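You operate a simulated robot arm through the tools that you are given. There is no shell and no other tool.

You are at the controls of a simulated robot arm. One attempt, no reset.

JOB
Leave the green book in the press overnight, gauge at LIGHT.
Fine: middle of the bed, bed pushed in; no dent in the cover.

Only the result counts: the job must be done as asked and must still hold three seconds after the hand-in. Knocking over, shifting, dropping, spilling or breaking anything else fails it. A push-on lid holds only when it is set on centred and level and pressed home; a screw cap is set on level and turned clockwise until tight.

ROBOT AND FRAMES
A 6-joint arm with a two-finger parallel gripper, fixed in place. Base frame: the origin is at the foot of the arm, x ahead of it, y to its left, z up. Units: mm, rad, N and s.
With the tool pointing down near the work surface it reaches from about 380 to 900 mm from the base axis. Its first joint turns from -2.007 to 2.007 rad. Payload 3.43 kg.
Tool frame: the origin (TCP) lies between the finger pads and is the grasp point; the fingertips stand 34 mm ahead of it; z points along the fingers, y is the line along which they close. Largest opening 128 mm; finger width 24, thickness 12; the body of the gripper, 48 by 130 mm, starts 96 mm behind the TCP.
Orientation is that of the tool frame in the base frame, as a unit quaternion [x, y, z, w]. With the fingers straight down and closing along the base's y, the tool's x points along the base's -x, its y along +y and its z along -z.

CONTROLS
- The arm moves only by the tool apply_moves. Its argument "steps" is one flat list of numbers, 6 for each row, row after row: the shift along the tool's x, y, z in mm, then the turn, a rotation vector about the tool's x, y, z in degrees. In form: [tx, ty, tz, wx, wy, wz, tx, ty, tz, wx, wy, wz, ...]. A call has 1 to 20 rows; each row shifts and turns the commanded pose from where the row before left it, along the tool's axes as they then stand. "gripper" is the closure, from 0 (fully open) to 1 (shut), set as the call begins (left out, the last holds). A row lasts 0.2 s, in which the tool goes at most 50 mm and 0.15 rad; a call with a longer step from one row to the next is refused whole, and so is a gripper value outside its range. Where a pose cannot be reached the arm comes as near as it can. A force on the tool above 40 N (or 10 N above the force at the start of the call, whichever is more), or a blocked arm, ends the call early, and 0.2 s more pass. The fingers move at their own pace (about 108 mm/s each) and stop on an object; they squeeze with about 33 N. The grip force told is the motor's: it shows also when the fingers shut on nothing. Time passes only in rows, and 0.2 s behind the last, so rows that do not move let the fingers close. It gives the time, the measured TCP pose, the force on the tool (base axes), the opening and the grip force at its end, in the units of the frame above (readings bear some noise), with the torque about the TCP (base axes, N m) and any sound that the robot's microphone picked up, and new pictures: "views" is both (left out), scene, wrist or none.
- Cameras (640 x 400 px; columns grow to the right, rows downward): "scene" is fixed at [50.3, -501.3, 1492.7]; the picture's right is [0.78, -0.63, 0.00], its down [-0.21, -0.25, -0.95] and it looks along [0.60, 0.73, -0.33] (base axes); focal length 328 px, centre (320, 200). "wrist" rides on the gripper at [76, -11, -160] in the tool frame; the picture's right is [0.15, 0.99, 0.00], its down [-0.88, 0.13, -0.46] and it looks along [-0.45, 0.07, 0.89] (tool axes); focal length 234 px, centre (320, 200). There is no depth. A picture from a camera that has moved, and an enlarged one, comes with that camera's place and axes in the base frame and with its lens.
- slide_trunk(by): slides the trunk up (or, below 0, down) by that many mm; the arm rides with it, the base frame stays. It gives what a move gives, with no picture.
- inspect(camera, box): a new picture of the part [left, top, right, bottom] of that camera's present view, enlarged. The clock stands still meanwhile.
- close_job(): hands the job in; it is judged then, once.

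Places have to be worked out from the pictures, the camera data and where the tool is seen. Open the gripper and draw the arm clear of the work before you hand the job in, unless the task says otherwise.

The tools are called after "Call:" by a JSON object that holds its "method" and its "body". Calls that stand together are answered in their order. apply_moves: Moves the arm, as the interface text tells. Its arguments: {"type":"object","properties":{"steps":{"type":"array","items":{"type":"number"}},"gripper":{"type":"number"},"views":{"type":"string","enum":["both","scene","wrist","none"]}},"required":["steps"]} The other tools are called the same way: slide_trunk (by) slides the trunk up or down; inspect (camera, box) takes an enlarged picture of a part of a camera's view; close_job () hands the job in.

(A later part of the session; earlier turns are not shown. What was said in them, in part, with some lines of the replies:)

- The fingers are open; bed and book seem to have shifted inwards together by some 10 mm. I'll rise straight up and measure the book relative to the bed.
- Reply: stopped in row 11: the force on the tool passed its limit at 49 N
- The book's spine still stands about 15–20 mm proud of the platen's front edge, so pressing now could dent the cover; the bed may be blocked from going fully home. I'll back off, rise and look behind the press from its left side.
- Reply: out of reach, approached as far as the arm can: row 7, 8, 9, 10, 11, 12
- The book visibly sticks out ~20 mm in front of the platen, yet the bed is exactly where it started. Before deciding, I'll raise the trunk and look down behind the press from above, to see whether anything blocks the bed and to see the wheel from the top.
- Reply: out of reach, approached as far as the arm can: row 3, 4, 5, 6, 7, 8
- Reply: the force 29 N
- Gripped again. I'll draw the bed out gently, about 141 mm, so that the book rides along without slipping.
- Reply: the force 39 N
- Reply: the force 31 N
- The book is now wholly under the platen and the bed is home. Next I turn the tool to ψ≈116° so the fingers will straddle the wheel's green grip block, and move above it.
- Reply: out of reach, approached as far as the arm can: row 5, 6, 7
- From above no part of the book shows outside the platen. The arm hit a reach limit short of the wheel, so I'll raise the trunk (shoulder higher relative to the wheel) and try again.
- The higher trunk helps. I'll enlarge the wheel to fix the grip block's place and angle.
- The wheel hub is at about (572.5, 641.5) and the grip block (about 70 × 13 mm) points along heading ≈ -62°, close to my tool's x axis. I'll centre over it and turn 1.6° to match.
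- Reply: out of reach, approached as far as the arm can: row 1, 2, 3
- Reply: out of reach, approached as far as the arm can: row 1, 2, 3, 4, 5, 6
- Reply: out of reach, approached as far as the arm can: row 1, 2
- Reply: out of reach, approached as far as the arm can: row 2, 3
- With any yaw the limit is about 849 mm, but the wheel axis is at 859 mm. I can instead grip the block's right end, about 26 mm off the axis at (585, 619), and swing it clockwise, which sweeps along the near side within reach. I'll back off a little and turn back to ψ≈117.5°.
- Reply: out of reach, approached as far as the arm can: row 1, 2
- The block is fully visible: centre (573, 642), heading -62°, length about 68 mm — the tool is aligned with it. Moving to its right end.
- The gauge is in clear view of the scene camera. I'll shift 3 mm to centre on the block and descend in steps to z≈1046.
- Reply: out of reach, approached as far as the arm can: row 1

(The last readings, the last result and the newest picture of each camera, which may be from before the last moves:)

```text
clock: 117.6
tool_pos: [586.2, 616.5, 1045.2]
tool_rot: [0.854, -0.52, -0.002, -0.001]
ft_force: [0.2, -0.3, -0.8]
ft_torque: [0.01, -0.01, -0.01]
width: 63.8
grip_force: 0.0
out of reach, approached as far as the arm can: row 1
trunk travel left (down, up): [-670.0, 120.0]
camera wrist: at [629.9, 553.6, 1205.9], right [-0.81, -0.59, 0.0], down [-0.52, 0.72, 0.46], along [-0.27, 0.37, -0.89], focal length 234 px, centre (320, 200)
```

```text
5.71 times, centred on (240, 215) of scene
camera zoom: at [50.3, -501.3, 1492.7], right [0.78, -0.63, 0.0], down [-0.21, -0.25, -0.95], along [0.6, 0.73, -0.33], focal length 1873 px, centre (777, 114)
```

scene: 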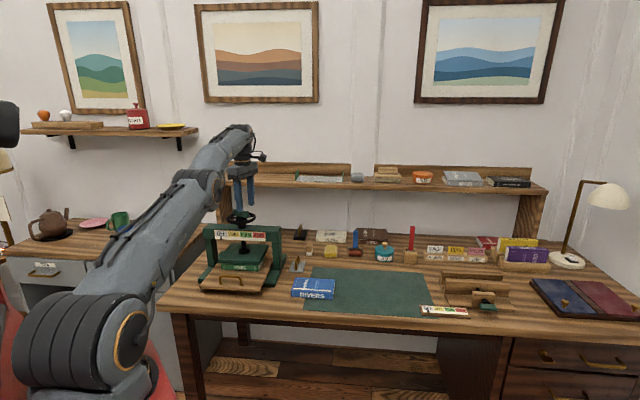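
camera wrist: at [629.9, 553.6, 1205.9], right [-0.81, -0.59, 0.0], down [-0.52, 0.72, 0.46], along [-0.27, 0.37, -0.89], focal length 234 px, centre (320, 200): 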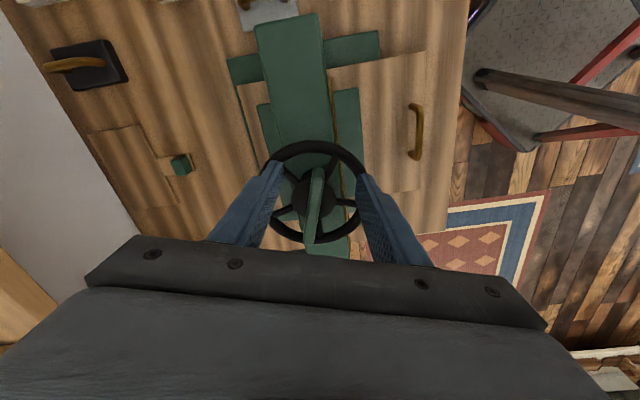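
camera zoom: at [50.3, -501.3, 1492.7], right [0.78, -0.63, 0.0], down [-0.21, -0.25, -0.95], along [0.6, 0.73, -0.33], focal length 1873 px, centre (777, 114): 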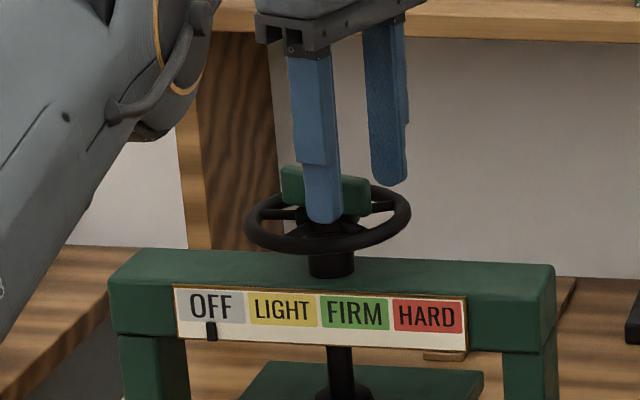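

Fingers straddle the block with tips just above the hub. Closing.

Call:
{"method": "apply_moves", "body": {"steps": [0, 0, 0, 0, 0, 0, 0, 0, 0, 0, 0, 0, 0, 0, 0, 0, 0, 0], "gripper": 1, "views": "both"}}

Call:
{"method": "inspect", "body": {"camera": "scene", "box": [205, 180, 275, 250]}}

Call:
{"method": "inspect", "body": {"camera": "wrist", "box": [220, 80, 420, 250]}}

```text
clock: 118.4
tool_pos: [585.5, 617.4, 1046.0]
tool_rot: [0.855, -0.519, -0.001, -0.003]
ft_force: [16.5, 13.4, 1.1]
ft_torque: [0.12, 0.12, -0.65]
width: 10.9
grip_force: 44.3
trunk travel left (down, up): [-670.0, 120.0]
camera wrist: at [631.2, 554.2, 1205.8], right [-0.81, -0.58, 0.0], down [-0.52, 0.72, 0.46], along [-0.27, 0.38, -0.89], focal length 234 px, centre (320, 200)
```

scene: 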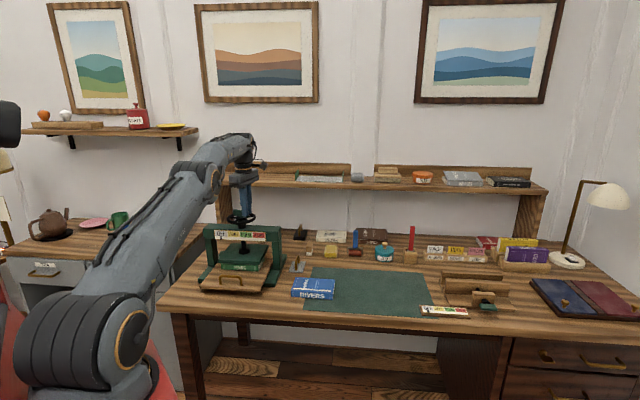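
wrist: 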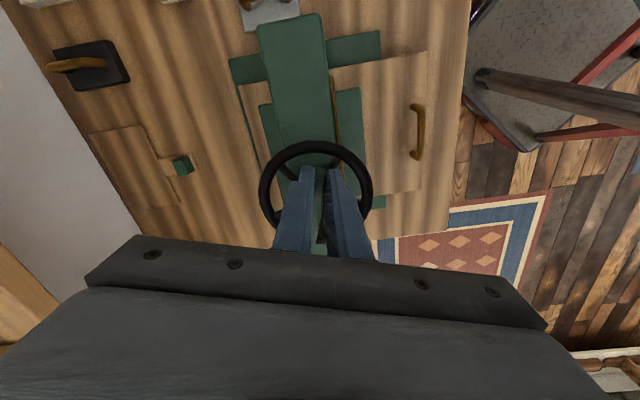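

```text
5.71 times, centred on (240, 215) of scene
camera zoom: at [50.3, -501.3, 1492.7], right [0.78, -0.63, 0.0], down [-0.21, -0.25, -0.95], along [0.6, 0.73, -0.33], focal length 1873 px, centre (777, 114)
```

zoom: 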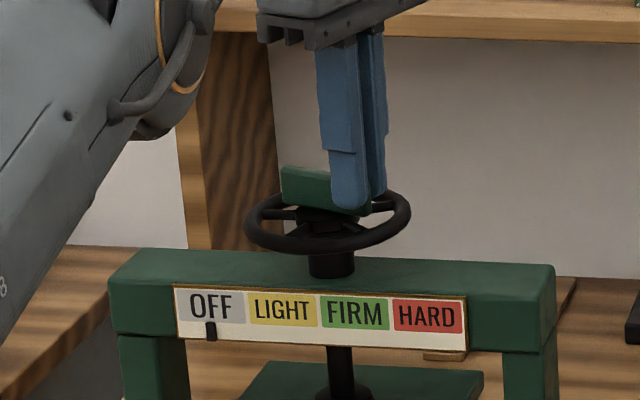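

```text
2.35 times, centred on (320, 165) of wrist
camera zoom: at [631.2, 554.2, 1205.8], right [-0.81, -0.58, 0.0], down [-0.52, 0.72, 0.46], along [-0.27, 0.38, -0.89], focal length 551 px, centre (320, 282)
```

zoom: 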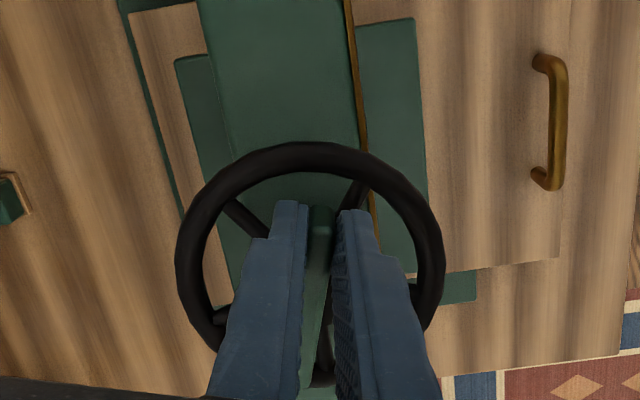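

The block's end is held (10.9 mm). I'll turn clockwise about the wheel axis by 18° and watch the gauge.

Call:
{"method": "apply_moves", "body": {"steps": [-0.15, 2.8, 0, 0, 0, 6, -0.15, 2.8, 0, 0, 0, 6, -0.15, 2.8, 0, 0, 0, 6], "views": "scene"}}

Call:
{"method": "inspect", "body": {"camera": "scene", "box": [205, 180, 275, 250]}}

```text
clock: 119.2
tool_pos: [577.7, 615.0, 1046.4]
tool_rot: [0.763, -0.646, -0.002, -0.001]
ft_force: [21.1, 14.2, 1.1]
ft_torque: [1.08, -0.46, -0.64]
width: 10.8
grip_force: 44.6
trunk travel left (down, up): [-670.0, 120.0]
```

scene: 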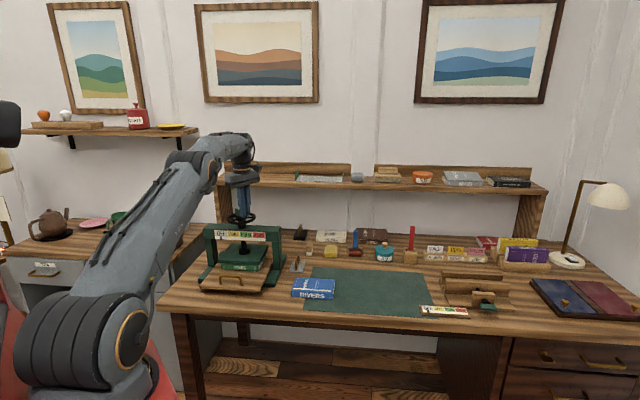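

```text
5.71 times, centred on (240, 215) of scene
camera zoom: at [50.3, -501.3, 1492.7], right [0.78, -0.63, 0.0], down [-0.21, -0.25, -0.95], along [0.6, 0.73, -0.33], focal length 1873 px, centre (777, 114)
```

zoom: 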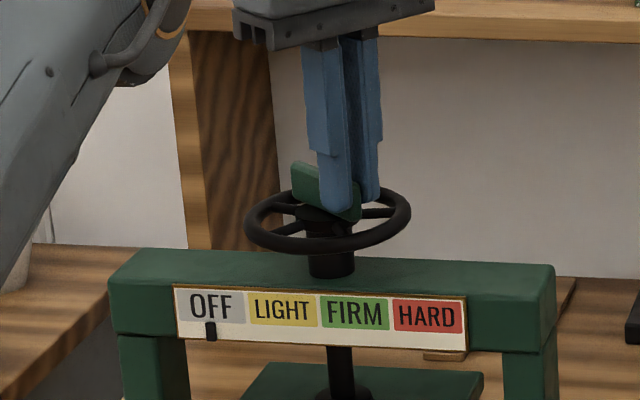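

The wheel turned 18°; the pointer hasn't visibly moved yet. Continuing another 24°.

Call:
{"method": "apply_moves", "body": {"steps": [-0.26, 3.7, 0, 0, 0, 8, -0.26, 3.7, 0, 0, 0, 8, -0.26, 3.7, 0, 0, 0, 8], "views": "none"}}

Call:
{"method": "inspect", "body": {"camera": "scene", "box": [205, 180, 295, 270]}}

```text
clock: 120.0
tool_pos: [565.4, 616.3, 1046.2]
tool_rot: [-0.611, 0.791, 0.002, 0.001]
ft_force: [13.3, 7.1, 3.8]
ft_torque: [0.81, -0.75, -0.27]
width: 11.2
grip_force: 44.6
trunk travel left (down, up): [-670.0, 120.0]
```

```text
4.44 times, centred on (250, 225) of scene
camera zoom: at [50.3, -501.3, 1492.7], right [0.78, -0.63, 0.0], down [-0.21, -0.25, -0.95], along [0.6, 0.73, -0.33], focal length 1457 px, centre (631, 89)
```

zoom: 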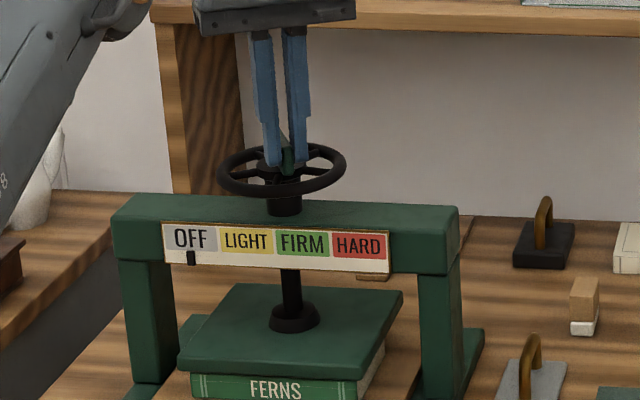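

Total 42° so far and the pointer is still at OFF. I'll zoom in hard on pointer and platen to see which way they move.

Call:
{"method": "inspect", "body": {"camera": "scene", "box": [220, 225, 275, 285]}}

Call:
{"method": "inspect", "body": {"camera": "scene", "box": [235, 225, 270, 245]}}

```text
6.67 times, centred on (248, 255) of scene
camera zoom: at [50.3, -501.3, 1492.7], right [0.78, -0.63, 0.0], down [-0.21, -0.25, -0.95], along [0.6, 0.73, -0.33], focal length 2186 px, centre (803, -167)
```

zoom: 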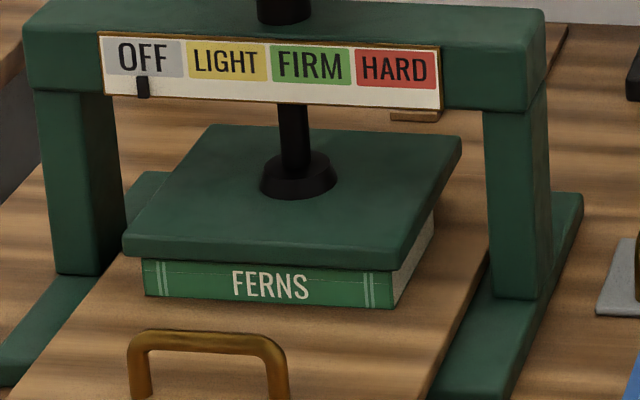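

```text
16.00 times, centred on (252, 235) of scene
camera zoom: at [50.3, -501.3, 1492.7], right [0.78, -0.63, 0.0], down [-0.21, -0.25, -0.95], along [0.6, 0.73, -0.33], focal length 5245 px, centre (1400, -360)
```

zoom: 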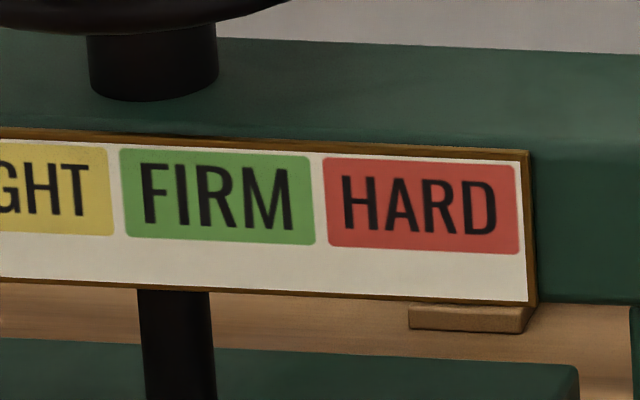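

The pointer and platen barely change per 42°, so the screw has fine pitch and must first take up the gap. I'll go on in 32° steps, checking the gauge each time.

Call:
{"method": "apply_moves", "body": {"steps": [-0.26, 3.7, 0, 0, 0, 8, -0.26, 3.7, 0, 0, 0, 8, -0.26, 3.7, 0, 0, 0, 8, -0.26, 3.7, 0, 0, 0, 8], "views": "none"}}

Call:
{"method": "inspect", "body": {"camera": "scene", "box": [220, 225, 275, 285]}}

```text
clock: 121.0
tool_pos: [552.3, 623.1, 1045.0]
tool_rot: [-0.37, 0.929, 0.002, 0.0]
ft_force: [1.5, 15.1, 6.3]
ft_torque: [-0.01, -0.35, 0.25]
width: 10.8
grip_force: 44.8
trunk travel left (down, up): [-670.0, 120.0]
```

```text
6.67 times, centred on (248, 255) of scene
camera zoom: at [50.3, -501.3, 1492.7], right [0.78, -0.63, 0.0], down [-0.21, -0.25, -0.95], along [0.6, 0.73, -0.33], focal length 2186 px, centre (803, -167)
```

zoom: 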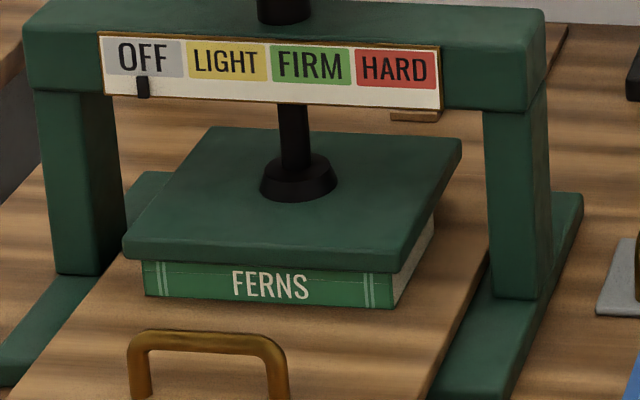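

The platen is visibly coming down (about 2 mm in the last step), so clockwise is right. Another 32°.

Call:
{"method": "apply_moves", "body": {"steps": [-0.26, 3.7, 0, 0, 0, 8, -0.26, 3.7, 0, 0, 0, 8, -0.26, 3.7, 0, 0, 0, 8, -0.26, 3.7, 0, 0, 0, 8], "views": "none"}}

Call:
{"method": "inspect", "body": {"camera": "scene", "box": [220, 225, 275, 285]}}

```text
clock: 122.0
tool_pos: [543.3, 638.6, 1045.0]
tool_rot: [-0.098, 0.995, 0.002, 0.0]
ft_force: [-1.0, 25.2, 4.8]
ft_torque: [-0.29, 0.42, 0.73]
width: 10.9
grip_force: 44.9
trunk travel left (down, up): [-670.0, 120.0]
```

```text
6.67 times, centred on (248, 255) of scene
camera zoom: at [50.3, -501.3, 1492.7], right [0.78, -0.63, 0.0], down [-0.21, -0.25, -0.95], along [0.6, 0.73, -0.33], focal length 2186 px, centre (803, -167)
```

zoom: 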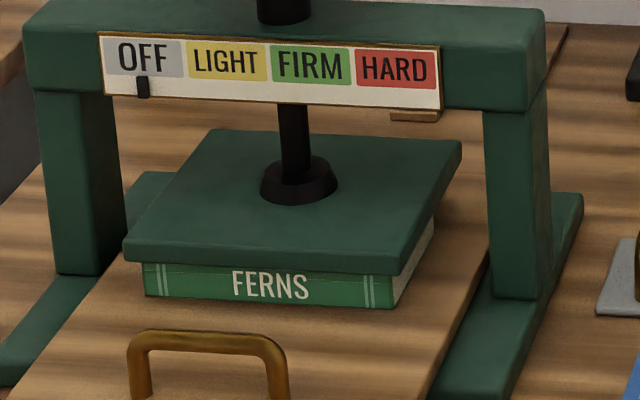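

106° so far; the platen is still descending and the pointer is at OFF. Another 24° in this stroke.

Call:
{"method": "apply_moves", "body": {"steps": [-0.2, 4.8, 0, 0, 0, 8, -0.2, 4.8, 0, 0, 0, 8, -0.2, 4.2, 0, 0, 0, 8], "views": "none"}}

Call:
{"method": "inspect", "body": {"camera": "scene", "box": [220, 225, 275, 285]}}

```text
clock: 122.8
tool_pos: [544.6, 648.6, 1045.5]
tool_rot: [0.11, 0.994, 0.002, -0.001]
ft_force: [-5.6, 20.3, 7.1]
ft_torque: [-0.25, -0.31, 0.54]
width: 10.7
grip_force: 44.6
trunk travel left (down, up): [-670.0, 120.0]
```

```text
6.67 times, centred on (248, 255) of scene
camera zoom: at [50.3, -501.3, 1492.7], right [0.78, -0.63, 0.0], down [-0.21, -0.25, -0.95], along [0.6, 0.73, -0.33], focal length 2186 px, centre (803, -167)
```

zoom: 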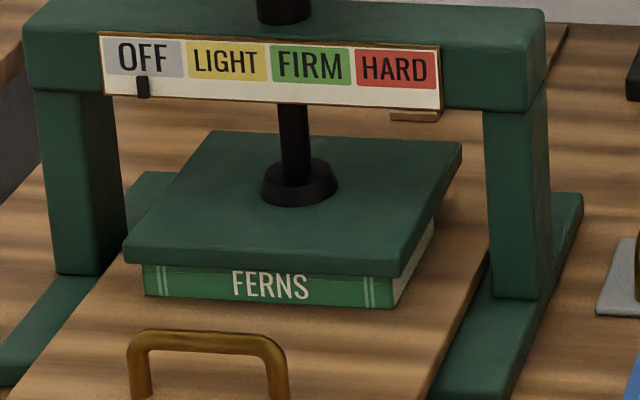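

Total 130° and the platen is almost on the book. For fine control I'll release, slide to the block's middle with a ~4° outward lean (to gain reach), and regrip so I can turn in small pure rotations.

Call:
{"method": "apply_moves", "body": {"steps": [0, 0, 0, 0, 0, 0, 0, 0, 0, 0, 0, 0], "gripper": 0.6, "views": "none"}}

Call:
{"method": "apply_moves", "body": {"steps": [0, 0, -3, -1.75, -1.0, 0, 0, 0, 0, -1.75, -1.0, 0, -7, 0, 0, 0, 0, 0, -7, 0, 0, 0, 0, 0, -6, 0, 0, 0, 0, 0, -6, 0, 0, 0, 0, 0], "views": "both"}}

Call:
{"method": "inspect", "body": {"camera": "wrist", "box": [220, 100, 420, 260]}}

Call:
{"method": "inspect", "body": {"camera": "scene", "box": [205, 180, 285, 270]}}

```text
clock: 123.4
tool_pos: [544.3, 648.2, 1045.8]
tool_rot: [0.11, 0.994, 0.003, -0.001]
ft_force: [0.3, -0.6, 0.0]
ft_torque: [0.0, 0.02, 0.01]
width: 51.4
grip_force: 0.1
trunk travel left (down, up): [-670.0, 120.0]
```

```text
clock: 124.8
tool_pos: [571.2, 644.9, 1050.1]
tool_rot: [0.108, 0.993, 0.03, 0.02]
ft_force: [0.3, 1.0, -0.7]
ft_torque: [0.0, -0.01, 0.0]
width: 51.0
grip_force: 0.0
trunk travel left (down, up): [-670.0, 120.0]
camera wrist: at [488.5, 639.9, 1207.6], right [0.07, 1.0, 0.06], down [0.87, -0.09, 0.49], along [0.49, 0.02, -0.87], focal length 234 px, centre (320, 200)
```

scene: 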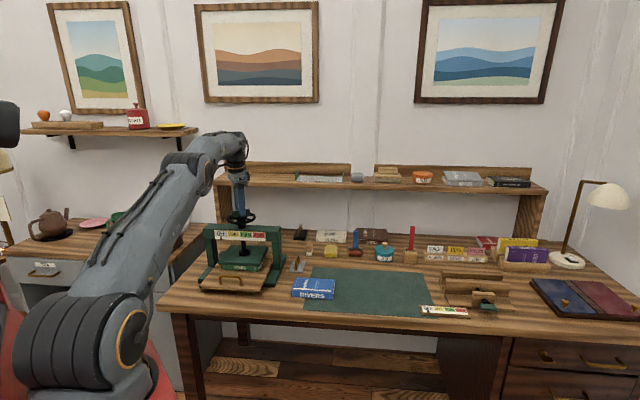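
wrist: 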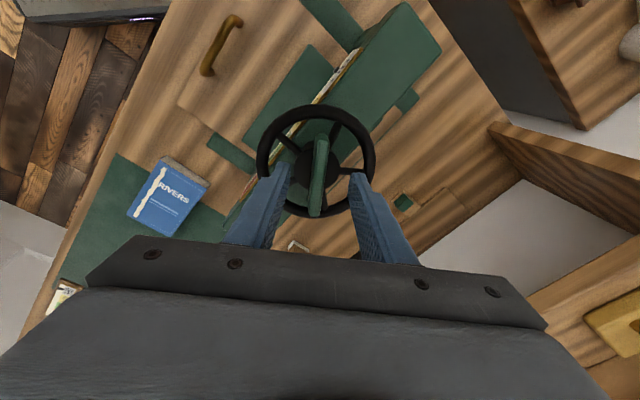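

```text
2.50 times, centred on (320, 180) of wrist
camera zoom: at [488.5, 639.9, 1207.6], right [0.07, 1.0, 0.06], down [0.87, -0.09, 0.49], along [0.49, 0.02, -0.87], focal length 585 px, centre (320, 250)
```

zoom: 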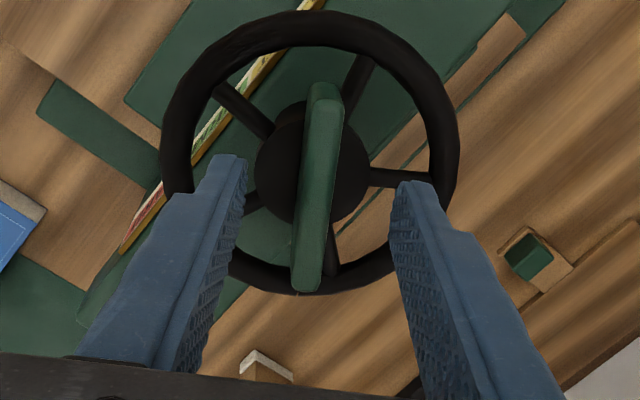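

```text
4.44 times, centred on (245, 225) of scene
camera zoom: at [50.3, -501.3, 1492.7], right [0.78, -0.63, 0.0], down [-0.21, -0.25, -0.95], along [0.6, 0.73, -0.33], focal length 1457 px, centre (653, 89)
```

zoom: 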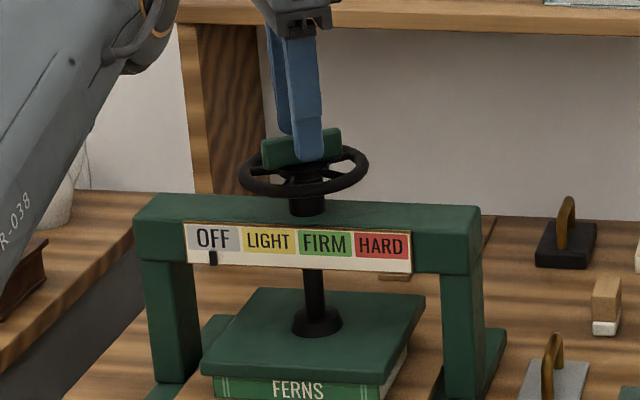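

With the lean the fingers are centred over the block's middle. I lower 4 mm and grip.

Call:
{"method": "apply_moves", "body": {"steps": [0, -1, 4, 0, 0, 0], "views": "none"}}

Call:
{"method": "apply_moves", "body": {"steps": [0, 0, 0, 0, 0, 0, 0, 0, 0, 0, 0, 0, 0, 0, 0, 0, 0, 0], "gripper": 1, "views": "none"}}

Call:
{"method": "inspect", "body": {"camera": "scene", "box": [220, 225, 275, 285]}}

```text
clock: 125.2
tool_pos: [572.1, 643.1, 1046.8]
tool_rot: [0.109, 0.993, 0.03, 0.02]
ft_force: [-0.5, 1.2, 0.3]
ft_torque: [0.01, 0.0, 0.0]
width: 51.4
grip_force: 0.0
trunk travel left (down, up): [-670.0, 120.0]
```

```text
clock: 126.0
tool_pos: [572.5, 641.3, 1046.6]
tool_rot: [0.109, 0.993, 0.03, 0.02]
ft_force: [1.5, -0.2, 1.2]
ft_torque: [-0.78, -0.01, 0.0]
width: 12.0
grip_force: 45.1
trunk travel left (down, up): [-670.0, 120.0]
```

```text
6.67 times, centred on (248, 255) of scene
camera zoom: at [50.3, -501.3, 1492.7], right [0.78, -0.63, 0.0], down [-0.21, -0.25, -0.95], along [0.6, 0.73, -0.33], focal length 2186 px, centre (803, -167)
```

zoom: 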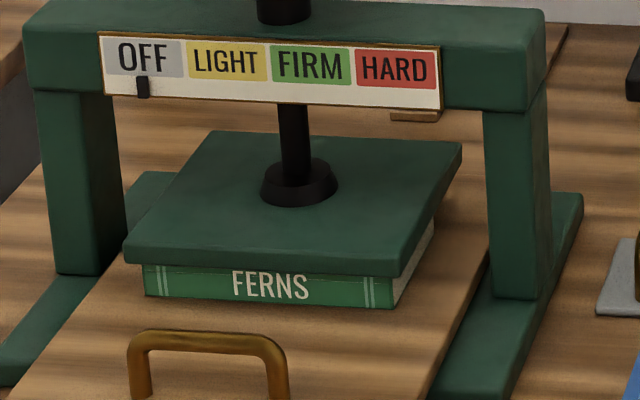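

Held at the wheel axis with little side load. Turning 8° and checking the gauge.

Call:
{"method": "apply_moves", "body": {"steps": [0, 0, 0, 0, 0, 4, 0, 0, 0, 0, 0, 4], "views": "none"}}

Call:
{"method": "inspect", "body": {"camera": "scene", "box": [220, 225, 275, 285]}}

```text
clock: 126.6
tool_pos: [571.2, 641.1, 1045.5]
tool_rot: [0.179, 0.983, 0.033, 0.018]
ft_force: [1.9, -1.1, -1.2]
ft_torque: [-1.23, -1.16, 0.02]
width: 11.6
grip_force: 45.3
trunk travel left (down, up): [-670.0, 120.0]
```

```text
6.67 times, centred on (248, 255) of scene
camera zoom: at [50.3, -501.3, 1492.7], right [0.78, -0.63, 0.0], down [-0.21, -0.25, -0.95], along [0.6, 0.73, -0.33], focal length 2186 px, centre (803, -167)
```

zoom: 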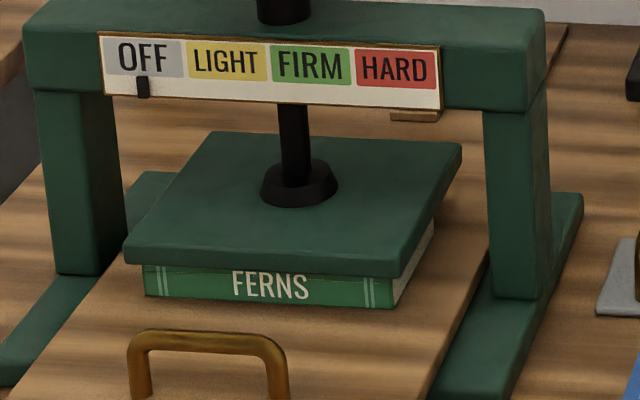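

Still OFF, no resistance. Another 12°.

Call:
{"method": "apply_moves", "body": {"steps": [0, 0, 0, 0, 0, 6, 0, 0, 0, 0, 0, 6], "views": "none"}}

Call:
{"method": "inspect", "body": {"camera": "scene", "box": [220, 225, 275, 285]}}

```text
clock: 127.2
tool_pos: [571.5, 641.2, 1047.2]
tool_rot: [0.282, 0.959, 0.033, 0.014]
ft_force: [8.1, -1.4, -0.8]
ft_torque: [-1.35, -0.98, -0.02]
width: 12.0
grip_force: 44.9
trunk travel left (down, up): [-670.0, 120.0]
```

```text
6.67 times, centred on (248, 255) of scene
camera zoom: at [50.3, -501.3, 1492.7], right [0.78, -0.63, 0.0], down [-0.21, -0.25, -0.95], along [0.6, 0.73, -0.33], focal length 2186 px, centre (803, -167)
```

zoom: 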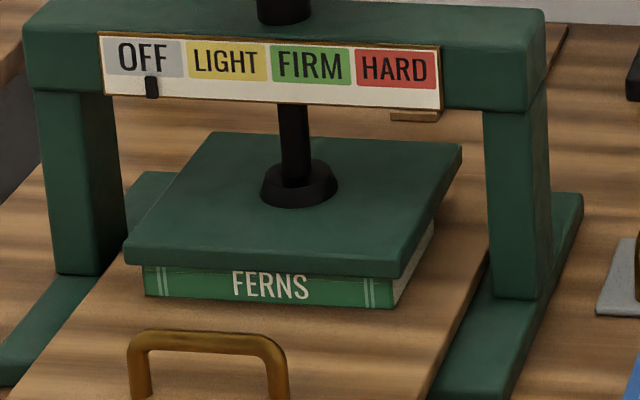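

The pointer has begun to move (142→152), so the platen is on the book. Now 6° at a time to learn the rate.

Call:
{"method": "apply_moves", "body": {"steps": [0, 0, 0, 0, 0, 3, 0, 0, 0, 0, 0, 3], "views": "none"}}

Call:
{"method": "inspect", "body": {"camera": "scene", "box": [220, 225, 275, 285]}}

```text
clock: 127.8
tool_pos: [571.8, 641.5, 1046.8]
tool_rot: [0.331, 0.943, 0.035, 0.013]
ft_force: [9.1, -0.9, -0.7]
ft_torque: [-1.35, -0.76, 0.04]
width: 12.1
grip_force: 45.2
trunk travel left (down, up): [-670.0, 120.0]
```

```text
6.67 times, centred on (248, 255) of scene
camera zoom: at [50.3, -501.3, 1492.7], right [0.78, -0.63, 0.0], down [-0.21, -0.25, -0.95], along [0.6, 0.73, -0.33], focal length 2186 px, centre (803, -167)
```

zoom: 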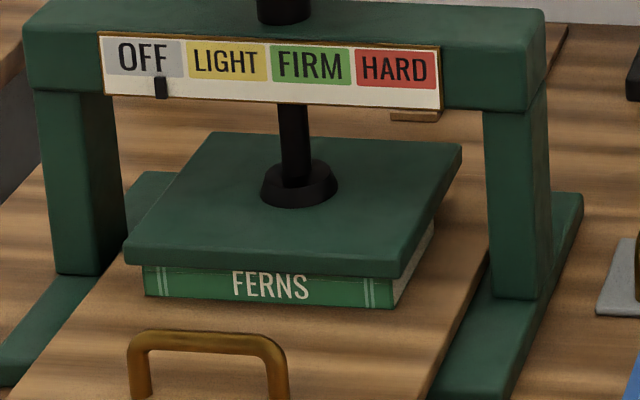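

Rate is about 1.5 px per degree; LIGHT's centre is at 228, so about 45° more. I'll turn 22° now and check.

Call:
{"method": "apply_moves", "body": {"steps": [0, 0, 0, 0, 0, 5.5, 0, 0, 0, 0, 0, 5.5, 0, 0, 0, 0, 0, 5.5, 0, 0, 0, 0, 0, 5.5], "views": "none"}}

Call:
{"method": "inspect", "body": {"camera": "scene", "box": [220, 225, 275, 285]}}

```text
clock: 128.8
tool_pos: [571.1, 642.8, 1047.3]
tool_rot: [0.505, 0.862, 0.036, 0.006]
ft_force: [12.8, -1.1, 2.5]
ft_torque: [-1.45, -0.3, -0.05]
width: 11.8
grip_force: 45.1
trunk travel left (down, up): [-670.0, 120.0]
```

```text
6.67 times, centred on (248, 255) of scene
camera zoom: at [50.3, -501.3, 1492.7], right [0.78, -0.63, 0.0], down [-0.21, -0.25, -0.95], along [0.6, 0.73, -0.33], focal length 2186 px, centre (803, -167)
```

zoom: 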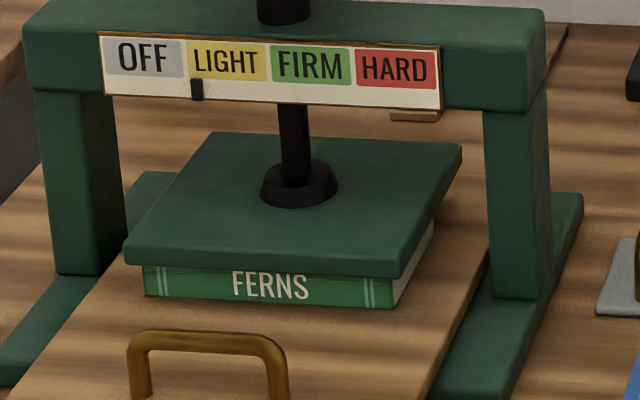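

Pointer now at 197, just inside LIGHT. About 20° more for the middle; turning 10°.

Call:
{"method": "apply_moves", "body": {"steps": [0, 0, 0, 0, 0, 5, 0, 0, 0, 0, 0, 5], "views": "none"}}

Call:
{"method": "inspect", "body": {"camera": "scene", "box": [220, 225, 275, 285]}}

```text
clock: 129.4
tool_pos: [571.4, 643.0, 1047.4]
tool_rot: [0.578, 0.815, 0.037, 0.003]
ft_force: [14.2, 1.7, 3.6]
ft_torque: [-1.31, -0.06, -0.03]
width: 11.9
grip_force: 45.0
trunk travel left (down, up): [-670.0, 120.0]
```

```text
6.67 times, centred on (248, 255) of scene
camera zoom: at [50.3, -501.3, 1492.7], right [0.78, -0.63, 0.0], down [-0.21, -0.25, -0.95], along [0.6, 0.73, -0.33], focal length 2186 px, centre (803, -167)
```

zoom: 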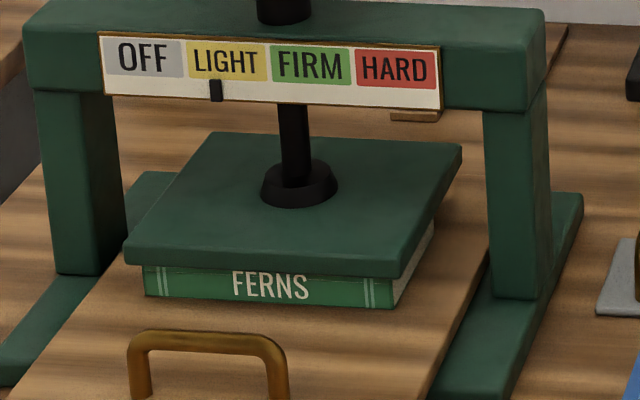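

Pointer at 216; about 5° more puts it in the middle of LIGHT.

Call:
{"method": "apply_moves", "body": {"steps": [0, 0, 0, 0, 0, 2.5, 0, 0, 0, 0, 0, 2.5], "views": "none"}}

Call:
{"method": "inspect", "body": {"camera": "scene", "box": [220, 225, 275, 285]}}

```text
clock: 130.0
tool_pos: [571.9, 641.8, 1046.6]
tool_rot: [0.612, 0.79, 0.036, 0.001]
ft_force: [16.0, 4.3, 5.5]
ft_torque: [-1.11, 0.0, -0.04]
width: 11.7
grip_force: 45.0
trunk travel left (down, up): [-670.0, 120.0]
```

```text
6.67 times, centred on (248, 255) of scene
camera zoom: at [50.3, -501.3, 1492.7], right [0.78, -0.63, 0.0], down [-0.21, -0.25, -0.95], along [0.6, 0.73, -0.33], focal length 2186 px, centre (803, -167)
```

zoom: 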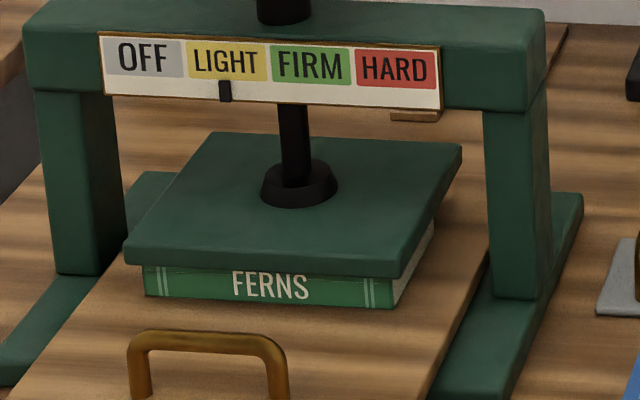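

The pointer is at 225, in the middle of LIGHT. I'll open the fingers gently and check that it holds.

Call:
{"method": "apply_moves", "body": {"steps": [0, 0, 0, 0, 0, 0, 0, 0, 0, 0, 0, 0], "gripper": 0.6, "views": "none"}}

Call:
{"method": "inspect", "body": {"camera": "scene", "box": [220, 225, 275, 285]}}

Call:
{"method": "inspect", "body": {"camera": "wrist", "box": [200, 80, 440, 250]}}

```text
clock: 130.6
tool_pos: [569.8, 640.8, 1046.5]
tool_rot: [0.612, 0.79, 0.036, 0.001]
ft_force: [-1.3, -0.5, -0.6]
ft_torque: [-0.02, 0.0, 0.0]
width: 51.1
grip_force: 0.2
trunk travel left (down, up): [-670.0, 120.0]
```

```text
6.67 times, centred on (248, 255) of scene
camera zoom: at [50.3, -501.3, 1492.7], right [0.78, -0.63, 0.0], down [-0.21, -0.25, -0.95], along [0.6, 0.73, -0.33], focal length 2186 px, centre (803, -167)
```

zoom: 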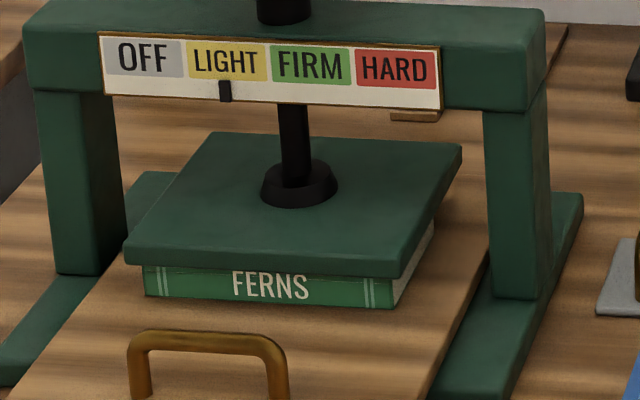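

```text
2.35 times, centred on (320, 165) of wrist
camera zoom: at [533.8, 703.4, 1208.6], right [0.92, 0.39, 0.06], down [0.33, -0.84, 0.42], along [0.22, -0.37, -0.9], focal length 551 px, centre (320, 282)
```

zoom: 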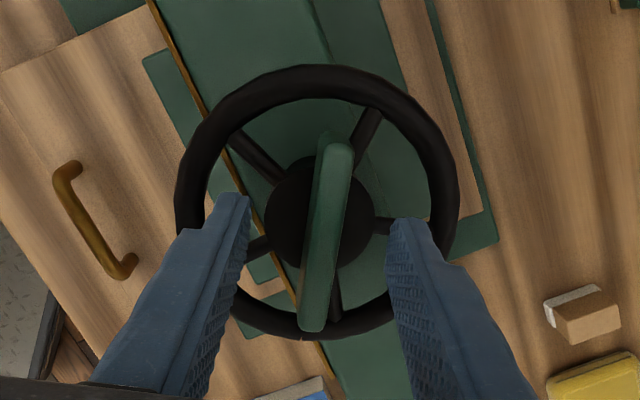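

The gauge holds at LIGHT. I'll rise straight off the wheel and then draw the arm back towards the robot.

Call:
{"method": "apply_moves", "body": {"steps": [0, 0, -15, 0, 0, 0, 0, 0, -25, 0, 0, 0, 0, 0, -30, 0, 0, 0, 0, 0, -30, 0, 0, 0, -22, -33, 0, 0, 0, 0, -22, -33, 0, 0, 0, 0, -22, -33, 0, 0, 0, 0, -22, -33, 0, 0, 0, 0, -22, -33, 0, 0, 0, 0], "gripper": 0.6, "views": "both"}}

Call:
{"method": "inspect", "body": {"camera": "scene", "box": [195, 205, 295, 300]}}

Call:
{"method": "inspect", "body": {"camera": "scene", "box": [215, 240, 275, 285]}}

```text
clock: 132.6
tool_pos: [561.2, 631.1, 1146.1]
tool_rot: [0.611, 0.791, 0.035, 0.0]
ft_force: [-0.1, 0.1, -0.3]
ft_torque: [0.03, -0.02, -0.01]
width: 51.2
grip_force: 0.2
out of reach, approached as far as the arm can: row 4, 5, 6, 7, 8, 9
trunk travel left (down, up): [-670.0, 120.0]
camera wrist: at [524.5, 692.8, 1308.5], right [0.92, 0.39, 0.06], down [0.33, -0.84, 0.43], along [0.22, -0.37, -0.9], focal length 234 px, centre (320, 200)
```

scene: 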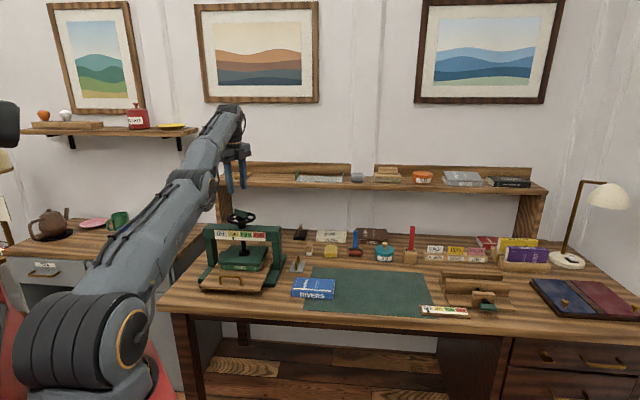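
wrist: 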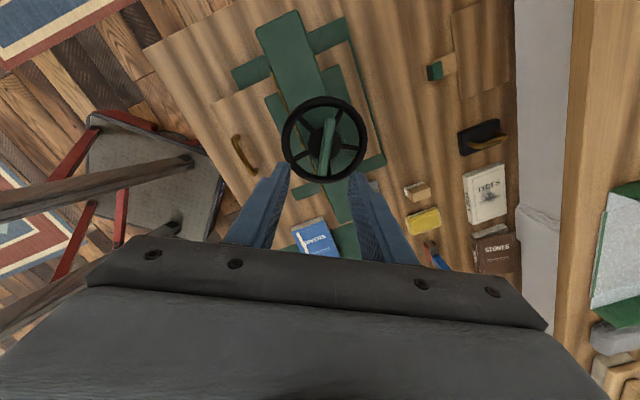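

```text
4.21 times, centred on (245, 252) of scene
camera zoom: at [50.3, -501.3, 1492.7], right [0.78, -0.63, 0.0], down [-0.21, -0.25, -0.95], along [0.6, 0.73, -0.33], focal length 1380 px, centre (636, -21)
```

zoom: 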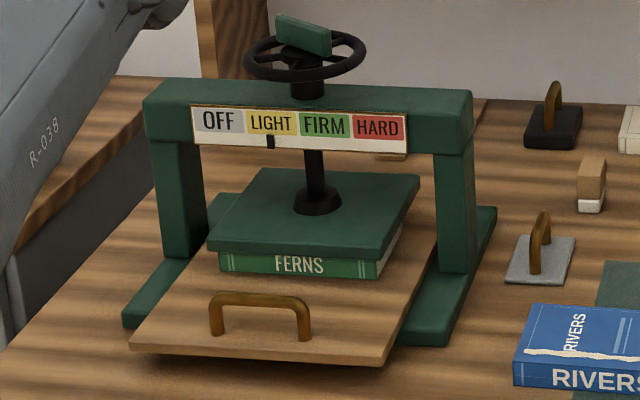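

```text
8.89 times, centred on (245, 262) of scene
camera zoom: at [50.3, -501.3, 1492.7], right [0.78, -0.63, 0.0], down [-0.21, -0.25, -0.95], along [0.6, 0.73, -0.33], focal length 2914 px, centre (987, -356)
```

zoom: 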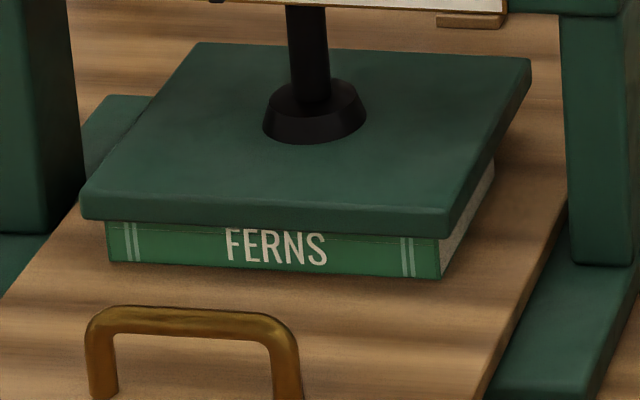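

Book, bed and gauge look right: pointer in LIGHT, bed home, cover fully under the platen. The arm did not retreat (near a wrist limit), so I'll turn the wrist back and draw it away, well above the wheel.

Call:
{"method": "apply_moves", "body": {"steps": [0, 0, 0, 0, 0, -8, 0, 0, 0, 0, 0, -8, 0, 0, 0, 0, 0, -8, 0, 0, 0, 0, 0, -8], "views": "scene"}}

```text
clock: 133.6
tool_pos: [559.8, 633.0, 1147.6]
tool_rot: [0.37, 0.928, 0.035, 0.012]
ft_force: [0.6, 0.7, 0.0]
ft_torque: [-0.01, -0.01, 0.02]
width: 51.4
grip_force: 0.0
trunk travel left (down, up): [-670.0, 120.0]
```

scene: 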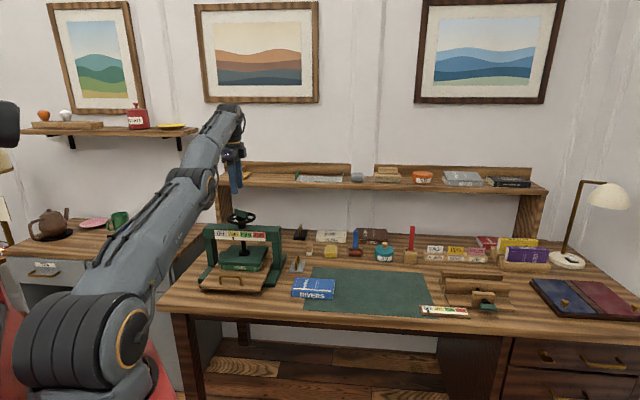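

Free again. Retreating 200 mm towards the robot at this height.

Call:
{"method": "apply_moves", "body": {"steps": [-1, -40, 0, 0, 0, 0, -1, -40, 0, 0, 0, 0, -1, -40, 0, 0, 0, 0, -1, -40, 0, 0, 0, 0, -1, -40, 0, 0, 0, 0], "gripper": 0, "views": "both"}}

Call:
{"method": "inspect", "body": {"camera": "scene", "box": [195, 205, 295, 300]}}

Call:
{"method": "inspect", "body": {"camera": "wrist", "box": [300, 20, 640, 250]}}

```text
clock: 134.8
tool_pos: [557.3, 631.8, 1151.6]
tool_rot: [0.372, 0.928, 0.033, 0.01]
ft_force: [0.1, 0.8, 1.2]
ft_torque: [-0.01, 0.01, 0.01]
width: 128.0
grip_force: 0.0
out of reach, approached as far as the arm can: row 1, 2, 3, 4, 5
trunk travel left (down, up): [-670.0, 120.0]
camera wrist: at [488.1, 666.3, 1313.1], right [0.57, 0.82, 0.07], down [0.71, -0.54, 0.46], along [0.41, -0.21, -0.89], focal length 234 px, centre (320, 200)
```

scene: 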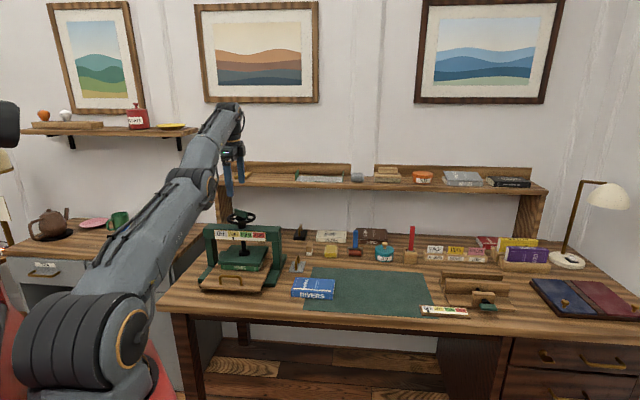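
wrist: 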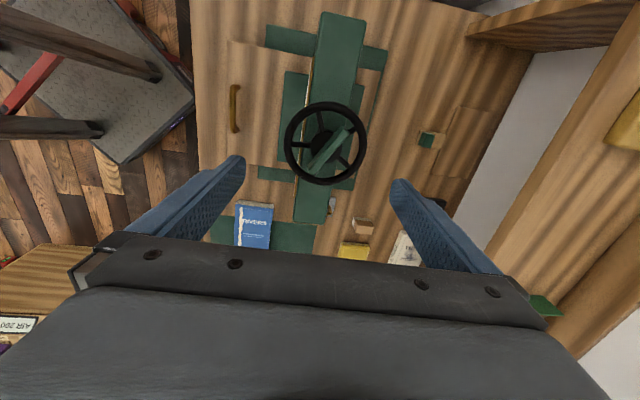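

```text
4.21 times, centred on (245, 252) of scene
camera zoom: at [50.3, -501.3, 1492.7], right [0.78, -0.63, 0.0], down [-0.21, -0.25, -0.95], along [0.6, 0.73, -0.33], focal length 1380 px, centre (636, -21)
```

zoom: 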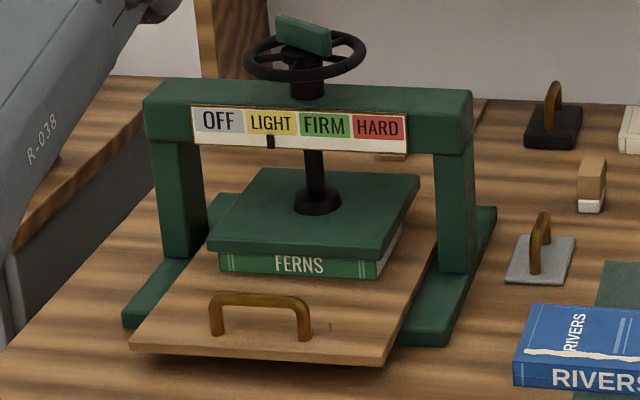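

```text
1.74 times, centred on (470, 135) of wrist
camera zoom: at [488.1, 666.3, 1313.1], right [0.57, 0.82, 0.07], down [0.71, -0.54, 0.46], along [0.41, -0.21, -0.89], focal length 407 px, centre (59, 313)
```

zoom: 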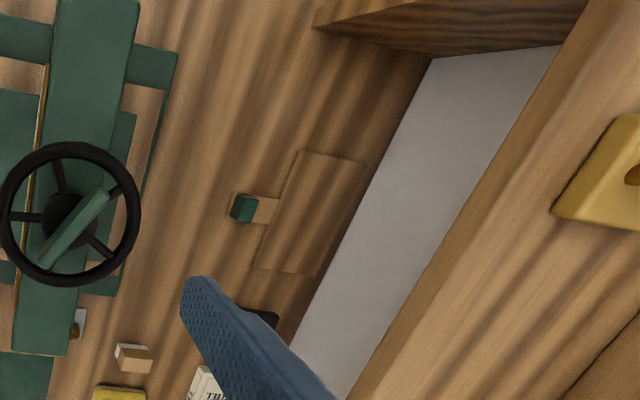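

The arm seems stretched straight (singular), so it can't pull straight inward. A small upward trunk slide, moving away from the press, should let it fold.

Call:
{"method": "slide_trunk", "body": {"by": 60}}

Call:
{"method": "apply_moves", "body": {"steps": [10, -20, 0, 0, 0, 0, 10, -20, 0, 0, 0, 0, 10, -20, 0, 0, 0, 0], "views": "none"}}

```text
clock: 135.8
tool_pos: [546.2, 630.5, 1211.6]
tool_rot: [0.371, 0.928, 0.035, 0.011]
ft_force: [0.0, 0.0, 0.7]
ft_torque: [0.0, -0.02, 0.02]
width: 128.2
grip_force: 0.1
trunk travel left (down, up): [-730.0, 60.0]
```

```text
clock: 136.6
tool_pos: [524.3, 640.2, 1225.0]
tool_rot: [0.371, 0.928, 0.034, 0.011]
ft_force: [0.2, 0.6, -0.2]
ft_torque: [0.0, -0.01, -0.03]
width: 128.2
grip_force: 0.1
out of reach, approached as far as the arm can: row 1, 2, 3
trunk travel left (down, up): [-730.0, 60.0]
```

It is folding but rides upwards; I'll lower the tool relative to the shoulder (still 30+ mm above the wheel) while drawing it in.

Call:
{"method": "apply_moves", "body": {"steps": [0, 0, 30, 0, 0, 0, 0, 0, 30, 0, 0, 0, 0, 0, 30, 0, 0, 0, 0, -20, 10, 0, 0, 0, 0, -30, 0, 0, 0, 0, 0, -30, 0, 0, 0, 0], "views": "both"}}

```text
clock: 138.0
tool_pos: [536.7, 661.3, 1131.5]
tool_rot: [0.371, 0.928, 0.034, 0.011]
ft_force: [0.6, -0.1, 0.1]
ft_torque: [0.01, 0.01, 0.0]
width: 128.2
grip_force: 0.0
out of reach, approached as far as the arm can: row 1, 2, 3, 4, 5, 6
trunk travel left (down, up): [-730.0, 60.0]
camera wrist: at [467.2, 696.6, 1292.1], right [0.57, 0.82, 0.07], down [0.71, -0.54, 0.46], along [0.41, -0.21, -0.89], focal length 234 px, centre (320, 200)
```

scene: 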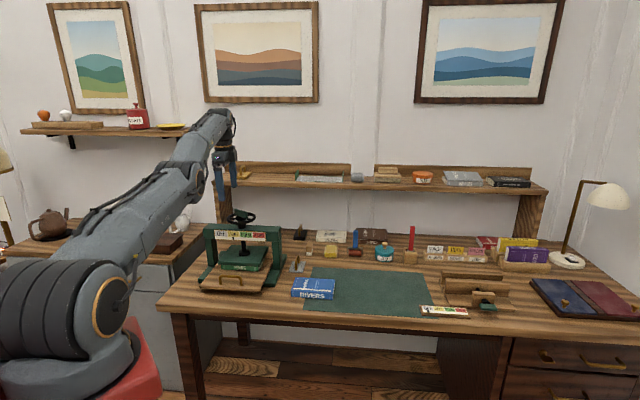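
wrist: 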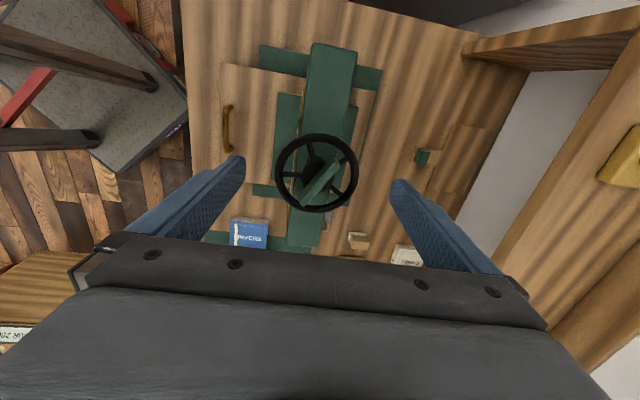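

Still flagged; the leftover 4° lean may be what keeps it at the limit. I'll straighten the tool first, then try inward again.

Call:
{"method": "apply_moves", "body": {"steps": [0, 0, 0, 2, -0.2, 0, 0, 0, 0, 2.1, -0.1, 0, 0, 0, 0, 0, 0, 0], "views": "none"}}

Call:
{"method": "apply_moves", "body": {"steps": [0, -15, 0, 0, 0, 0, 0, -15, 0, 0, 0, 0, 0, -15, 0, 0, 0, 0], "views": "none"}}

```text
clock: 138.8
tool_pos: [527.0, 647.7, 1130.8]
tool_rot: [0.371, 0.928, 0.0, 0.0]
ft_force: [-0.1, 0.2, -0.2]
ft_torque: [0.02, 0.0, 0.01]
width: 128.1
grip_force: 0.0
out of reach, approached as far as the arm can: row 1, 2
trunk travel left (down, up): [-730.0, 60.0]
```

```text
clock: 139.6
tool_pos: [524.1, 649.7, 1133.6]
tool_rot: [0.371, 0.929, 0.001, 0.001]
ft_force: [0.0, 0.4, -0.3]
ft_torque: [-0.03, 0.0, -0.02]
width: 128.2
grip_force: 0.1
out of reach, approached as far as the arm can: row 1, 2, 3
trunk travel left (down, up): [-730.0, 60.0]
```

Straight inward is refused, but sideways moves work. I'll swing along an arc to the right at this height (well above everything), away from the press, where the arm can fold.

Call:
{"method": "apply_moves", "body": {"steps": [-30, -6, 0, 0, 0, 0, -35, -8, 0, 0, 0, 0, -40, -10, 0, 0, 0, 0, -40, -12, 0, 0, 0, 0, -40, -14, 0, 0, 0, 0], "views": "both"}}

```text
clock: 140.8
tool_pos: [614.8, 474.8, 1128.8]
tool_rot: [0.37, 0.929, 0.001, 0.0]
ft_force: [-1.5, 0.4, -0.2]
ft_torque: [-0.05, -0.02, 0.01]
width: 127.9
grip_force: 0.1
trunk travel left (down, up): [-730.0, 60.0]
camera wrist: at [552.4, 517.4, 1289.6], right [0.58, 0.82, 0.0], down [0.73, -0.51, 0.46], along [0.37, -0.26, -0.89], focal length 234 px, centre (320, 200)
```

scene: 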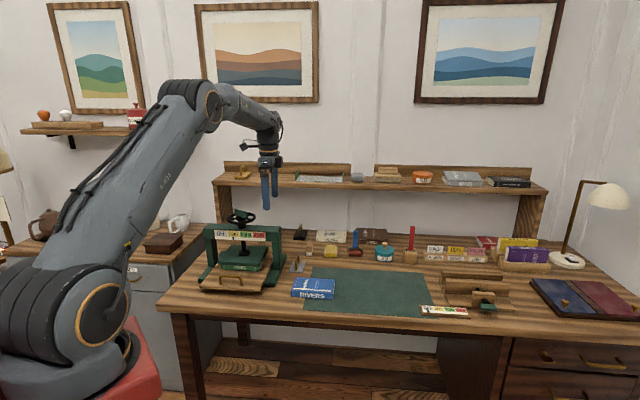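
wrist: 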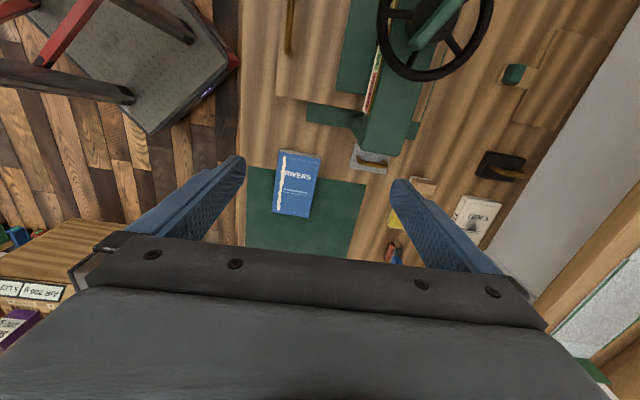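

The arm has folded freely now and is clear of the press. I'll retreat towards the robot.

Call:
{"method": "apply_moves", "body": {"steps": [0, -40, 0, 0, 0, 0, 0, -40, 0, 0, 0, 0, 0, -40, 0, 0, 0, 0, 0, -40, 0, 0, 0, 0, 0, -40, 0, 0, 0, 0], "views": "both"}}

Call:
{"method": "inspect", "body": {"camera": "scene", "box": [195, 205, 295, 300]}}

Call:
{"method": "inspect", "body": {"camera": "scene", "box": [220, 225, 275, 285]}}

```text
clock: 142.0
tool_pos: [476.2, 329.0, 1129.7]
tool_rot: [0.371, 0.929, 0.0, 0.0]
ft_force: [-0.1, 0.2, -0.7]
ft_torque: [0.0, 0.04, 0.03]
width: 128.1
grip_force: 0.1
trunk travel left (down, up): [-730.0, 60.0]
camera wrist: at [414.0, 373.1, 1290.2], right [0.58, 0.82, 0.0], down [0.73, -0.51, 0.46], along [0.37, -0.26, -0.89], focal length 234 px, centre (320, 200)
```

scene: 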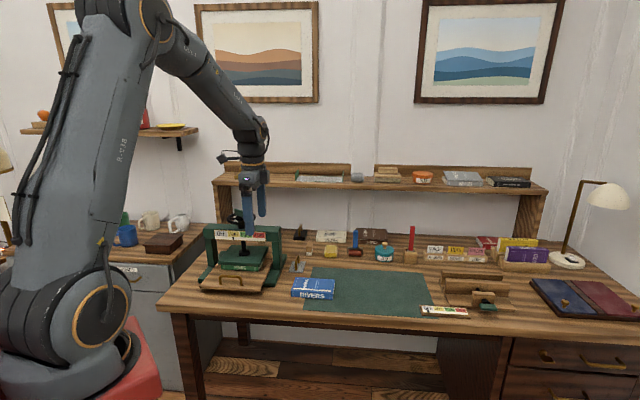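
wrist: 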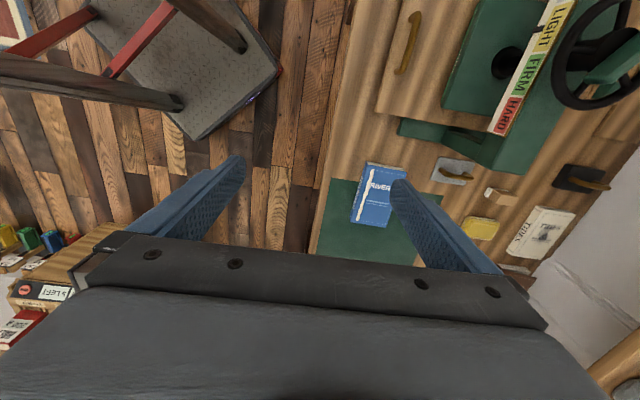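

```text
4.21 times, centred on (245, 252) of scene
camera zoom: at [50.3, -501.3, 1492.7], right [0.78, -0.63, 0.0], down [-0.21, -0.25, -0.95], along [0.6, 0.73, -0.33], focal length 1380 px, centre (636, -21)
```

zoom: 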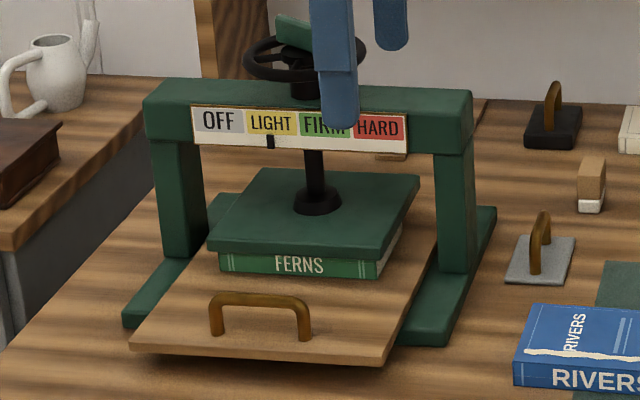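

```text
6.67 times, centred on (248, 255) of scene
camera zoom: at [50.3, -501.3, 1492.7], right [0.78, -0.63, 0.0], down [-0.21, -0.25, -0.95], along [0.6, 0.73, -0.33], focal length 2186 px, centre (803, -167)
```

zoom: 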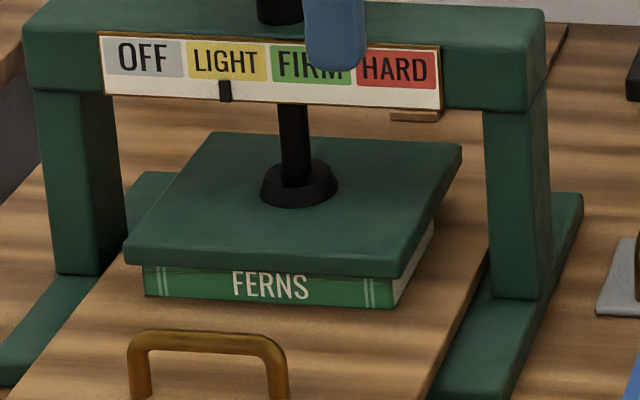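

The gauge has held steadily in the middle of LIGHT. The bed is home, FERNS lies wholly under the platen, nothing else has moved, and the open gripper is well clear, so I'm handing the job in.

Call:
{"method": "close_job", "body": {}}

```text
The job is handed in.
```

The green book (FERNS) is in the press, flat and fully under the platen. The bed is pushed in to its stop, and the gauge reads in the middle of LIGHT. I handed the job in without knowing whether it passed.

- **Book position:** The book is about 20 mm further in than the exact middle of the bed. When the bed is fully in, its middle sits about 40 mm in front of the platen's centre. A book placed exactly in the middle stuck out about 15 mm past the platen's front edge, and pressing it there could have dented the cover. I moved it in just far enough to be fully covered. Side to side, it is within about 2 mm of centre.
- **Gauge:** I turned the wheel in small steps and never went past LIGHT. The reading held for about 12 seconds after I let go.
- **Cover:** I could not see the top of the cover once the platen was down, so I have not confirmed by eye that there is no dent.
- **Everything else:** Nothing else on the desk was touched as far as the pictures show. The gripper is open and the arm is clear of the press.
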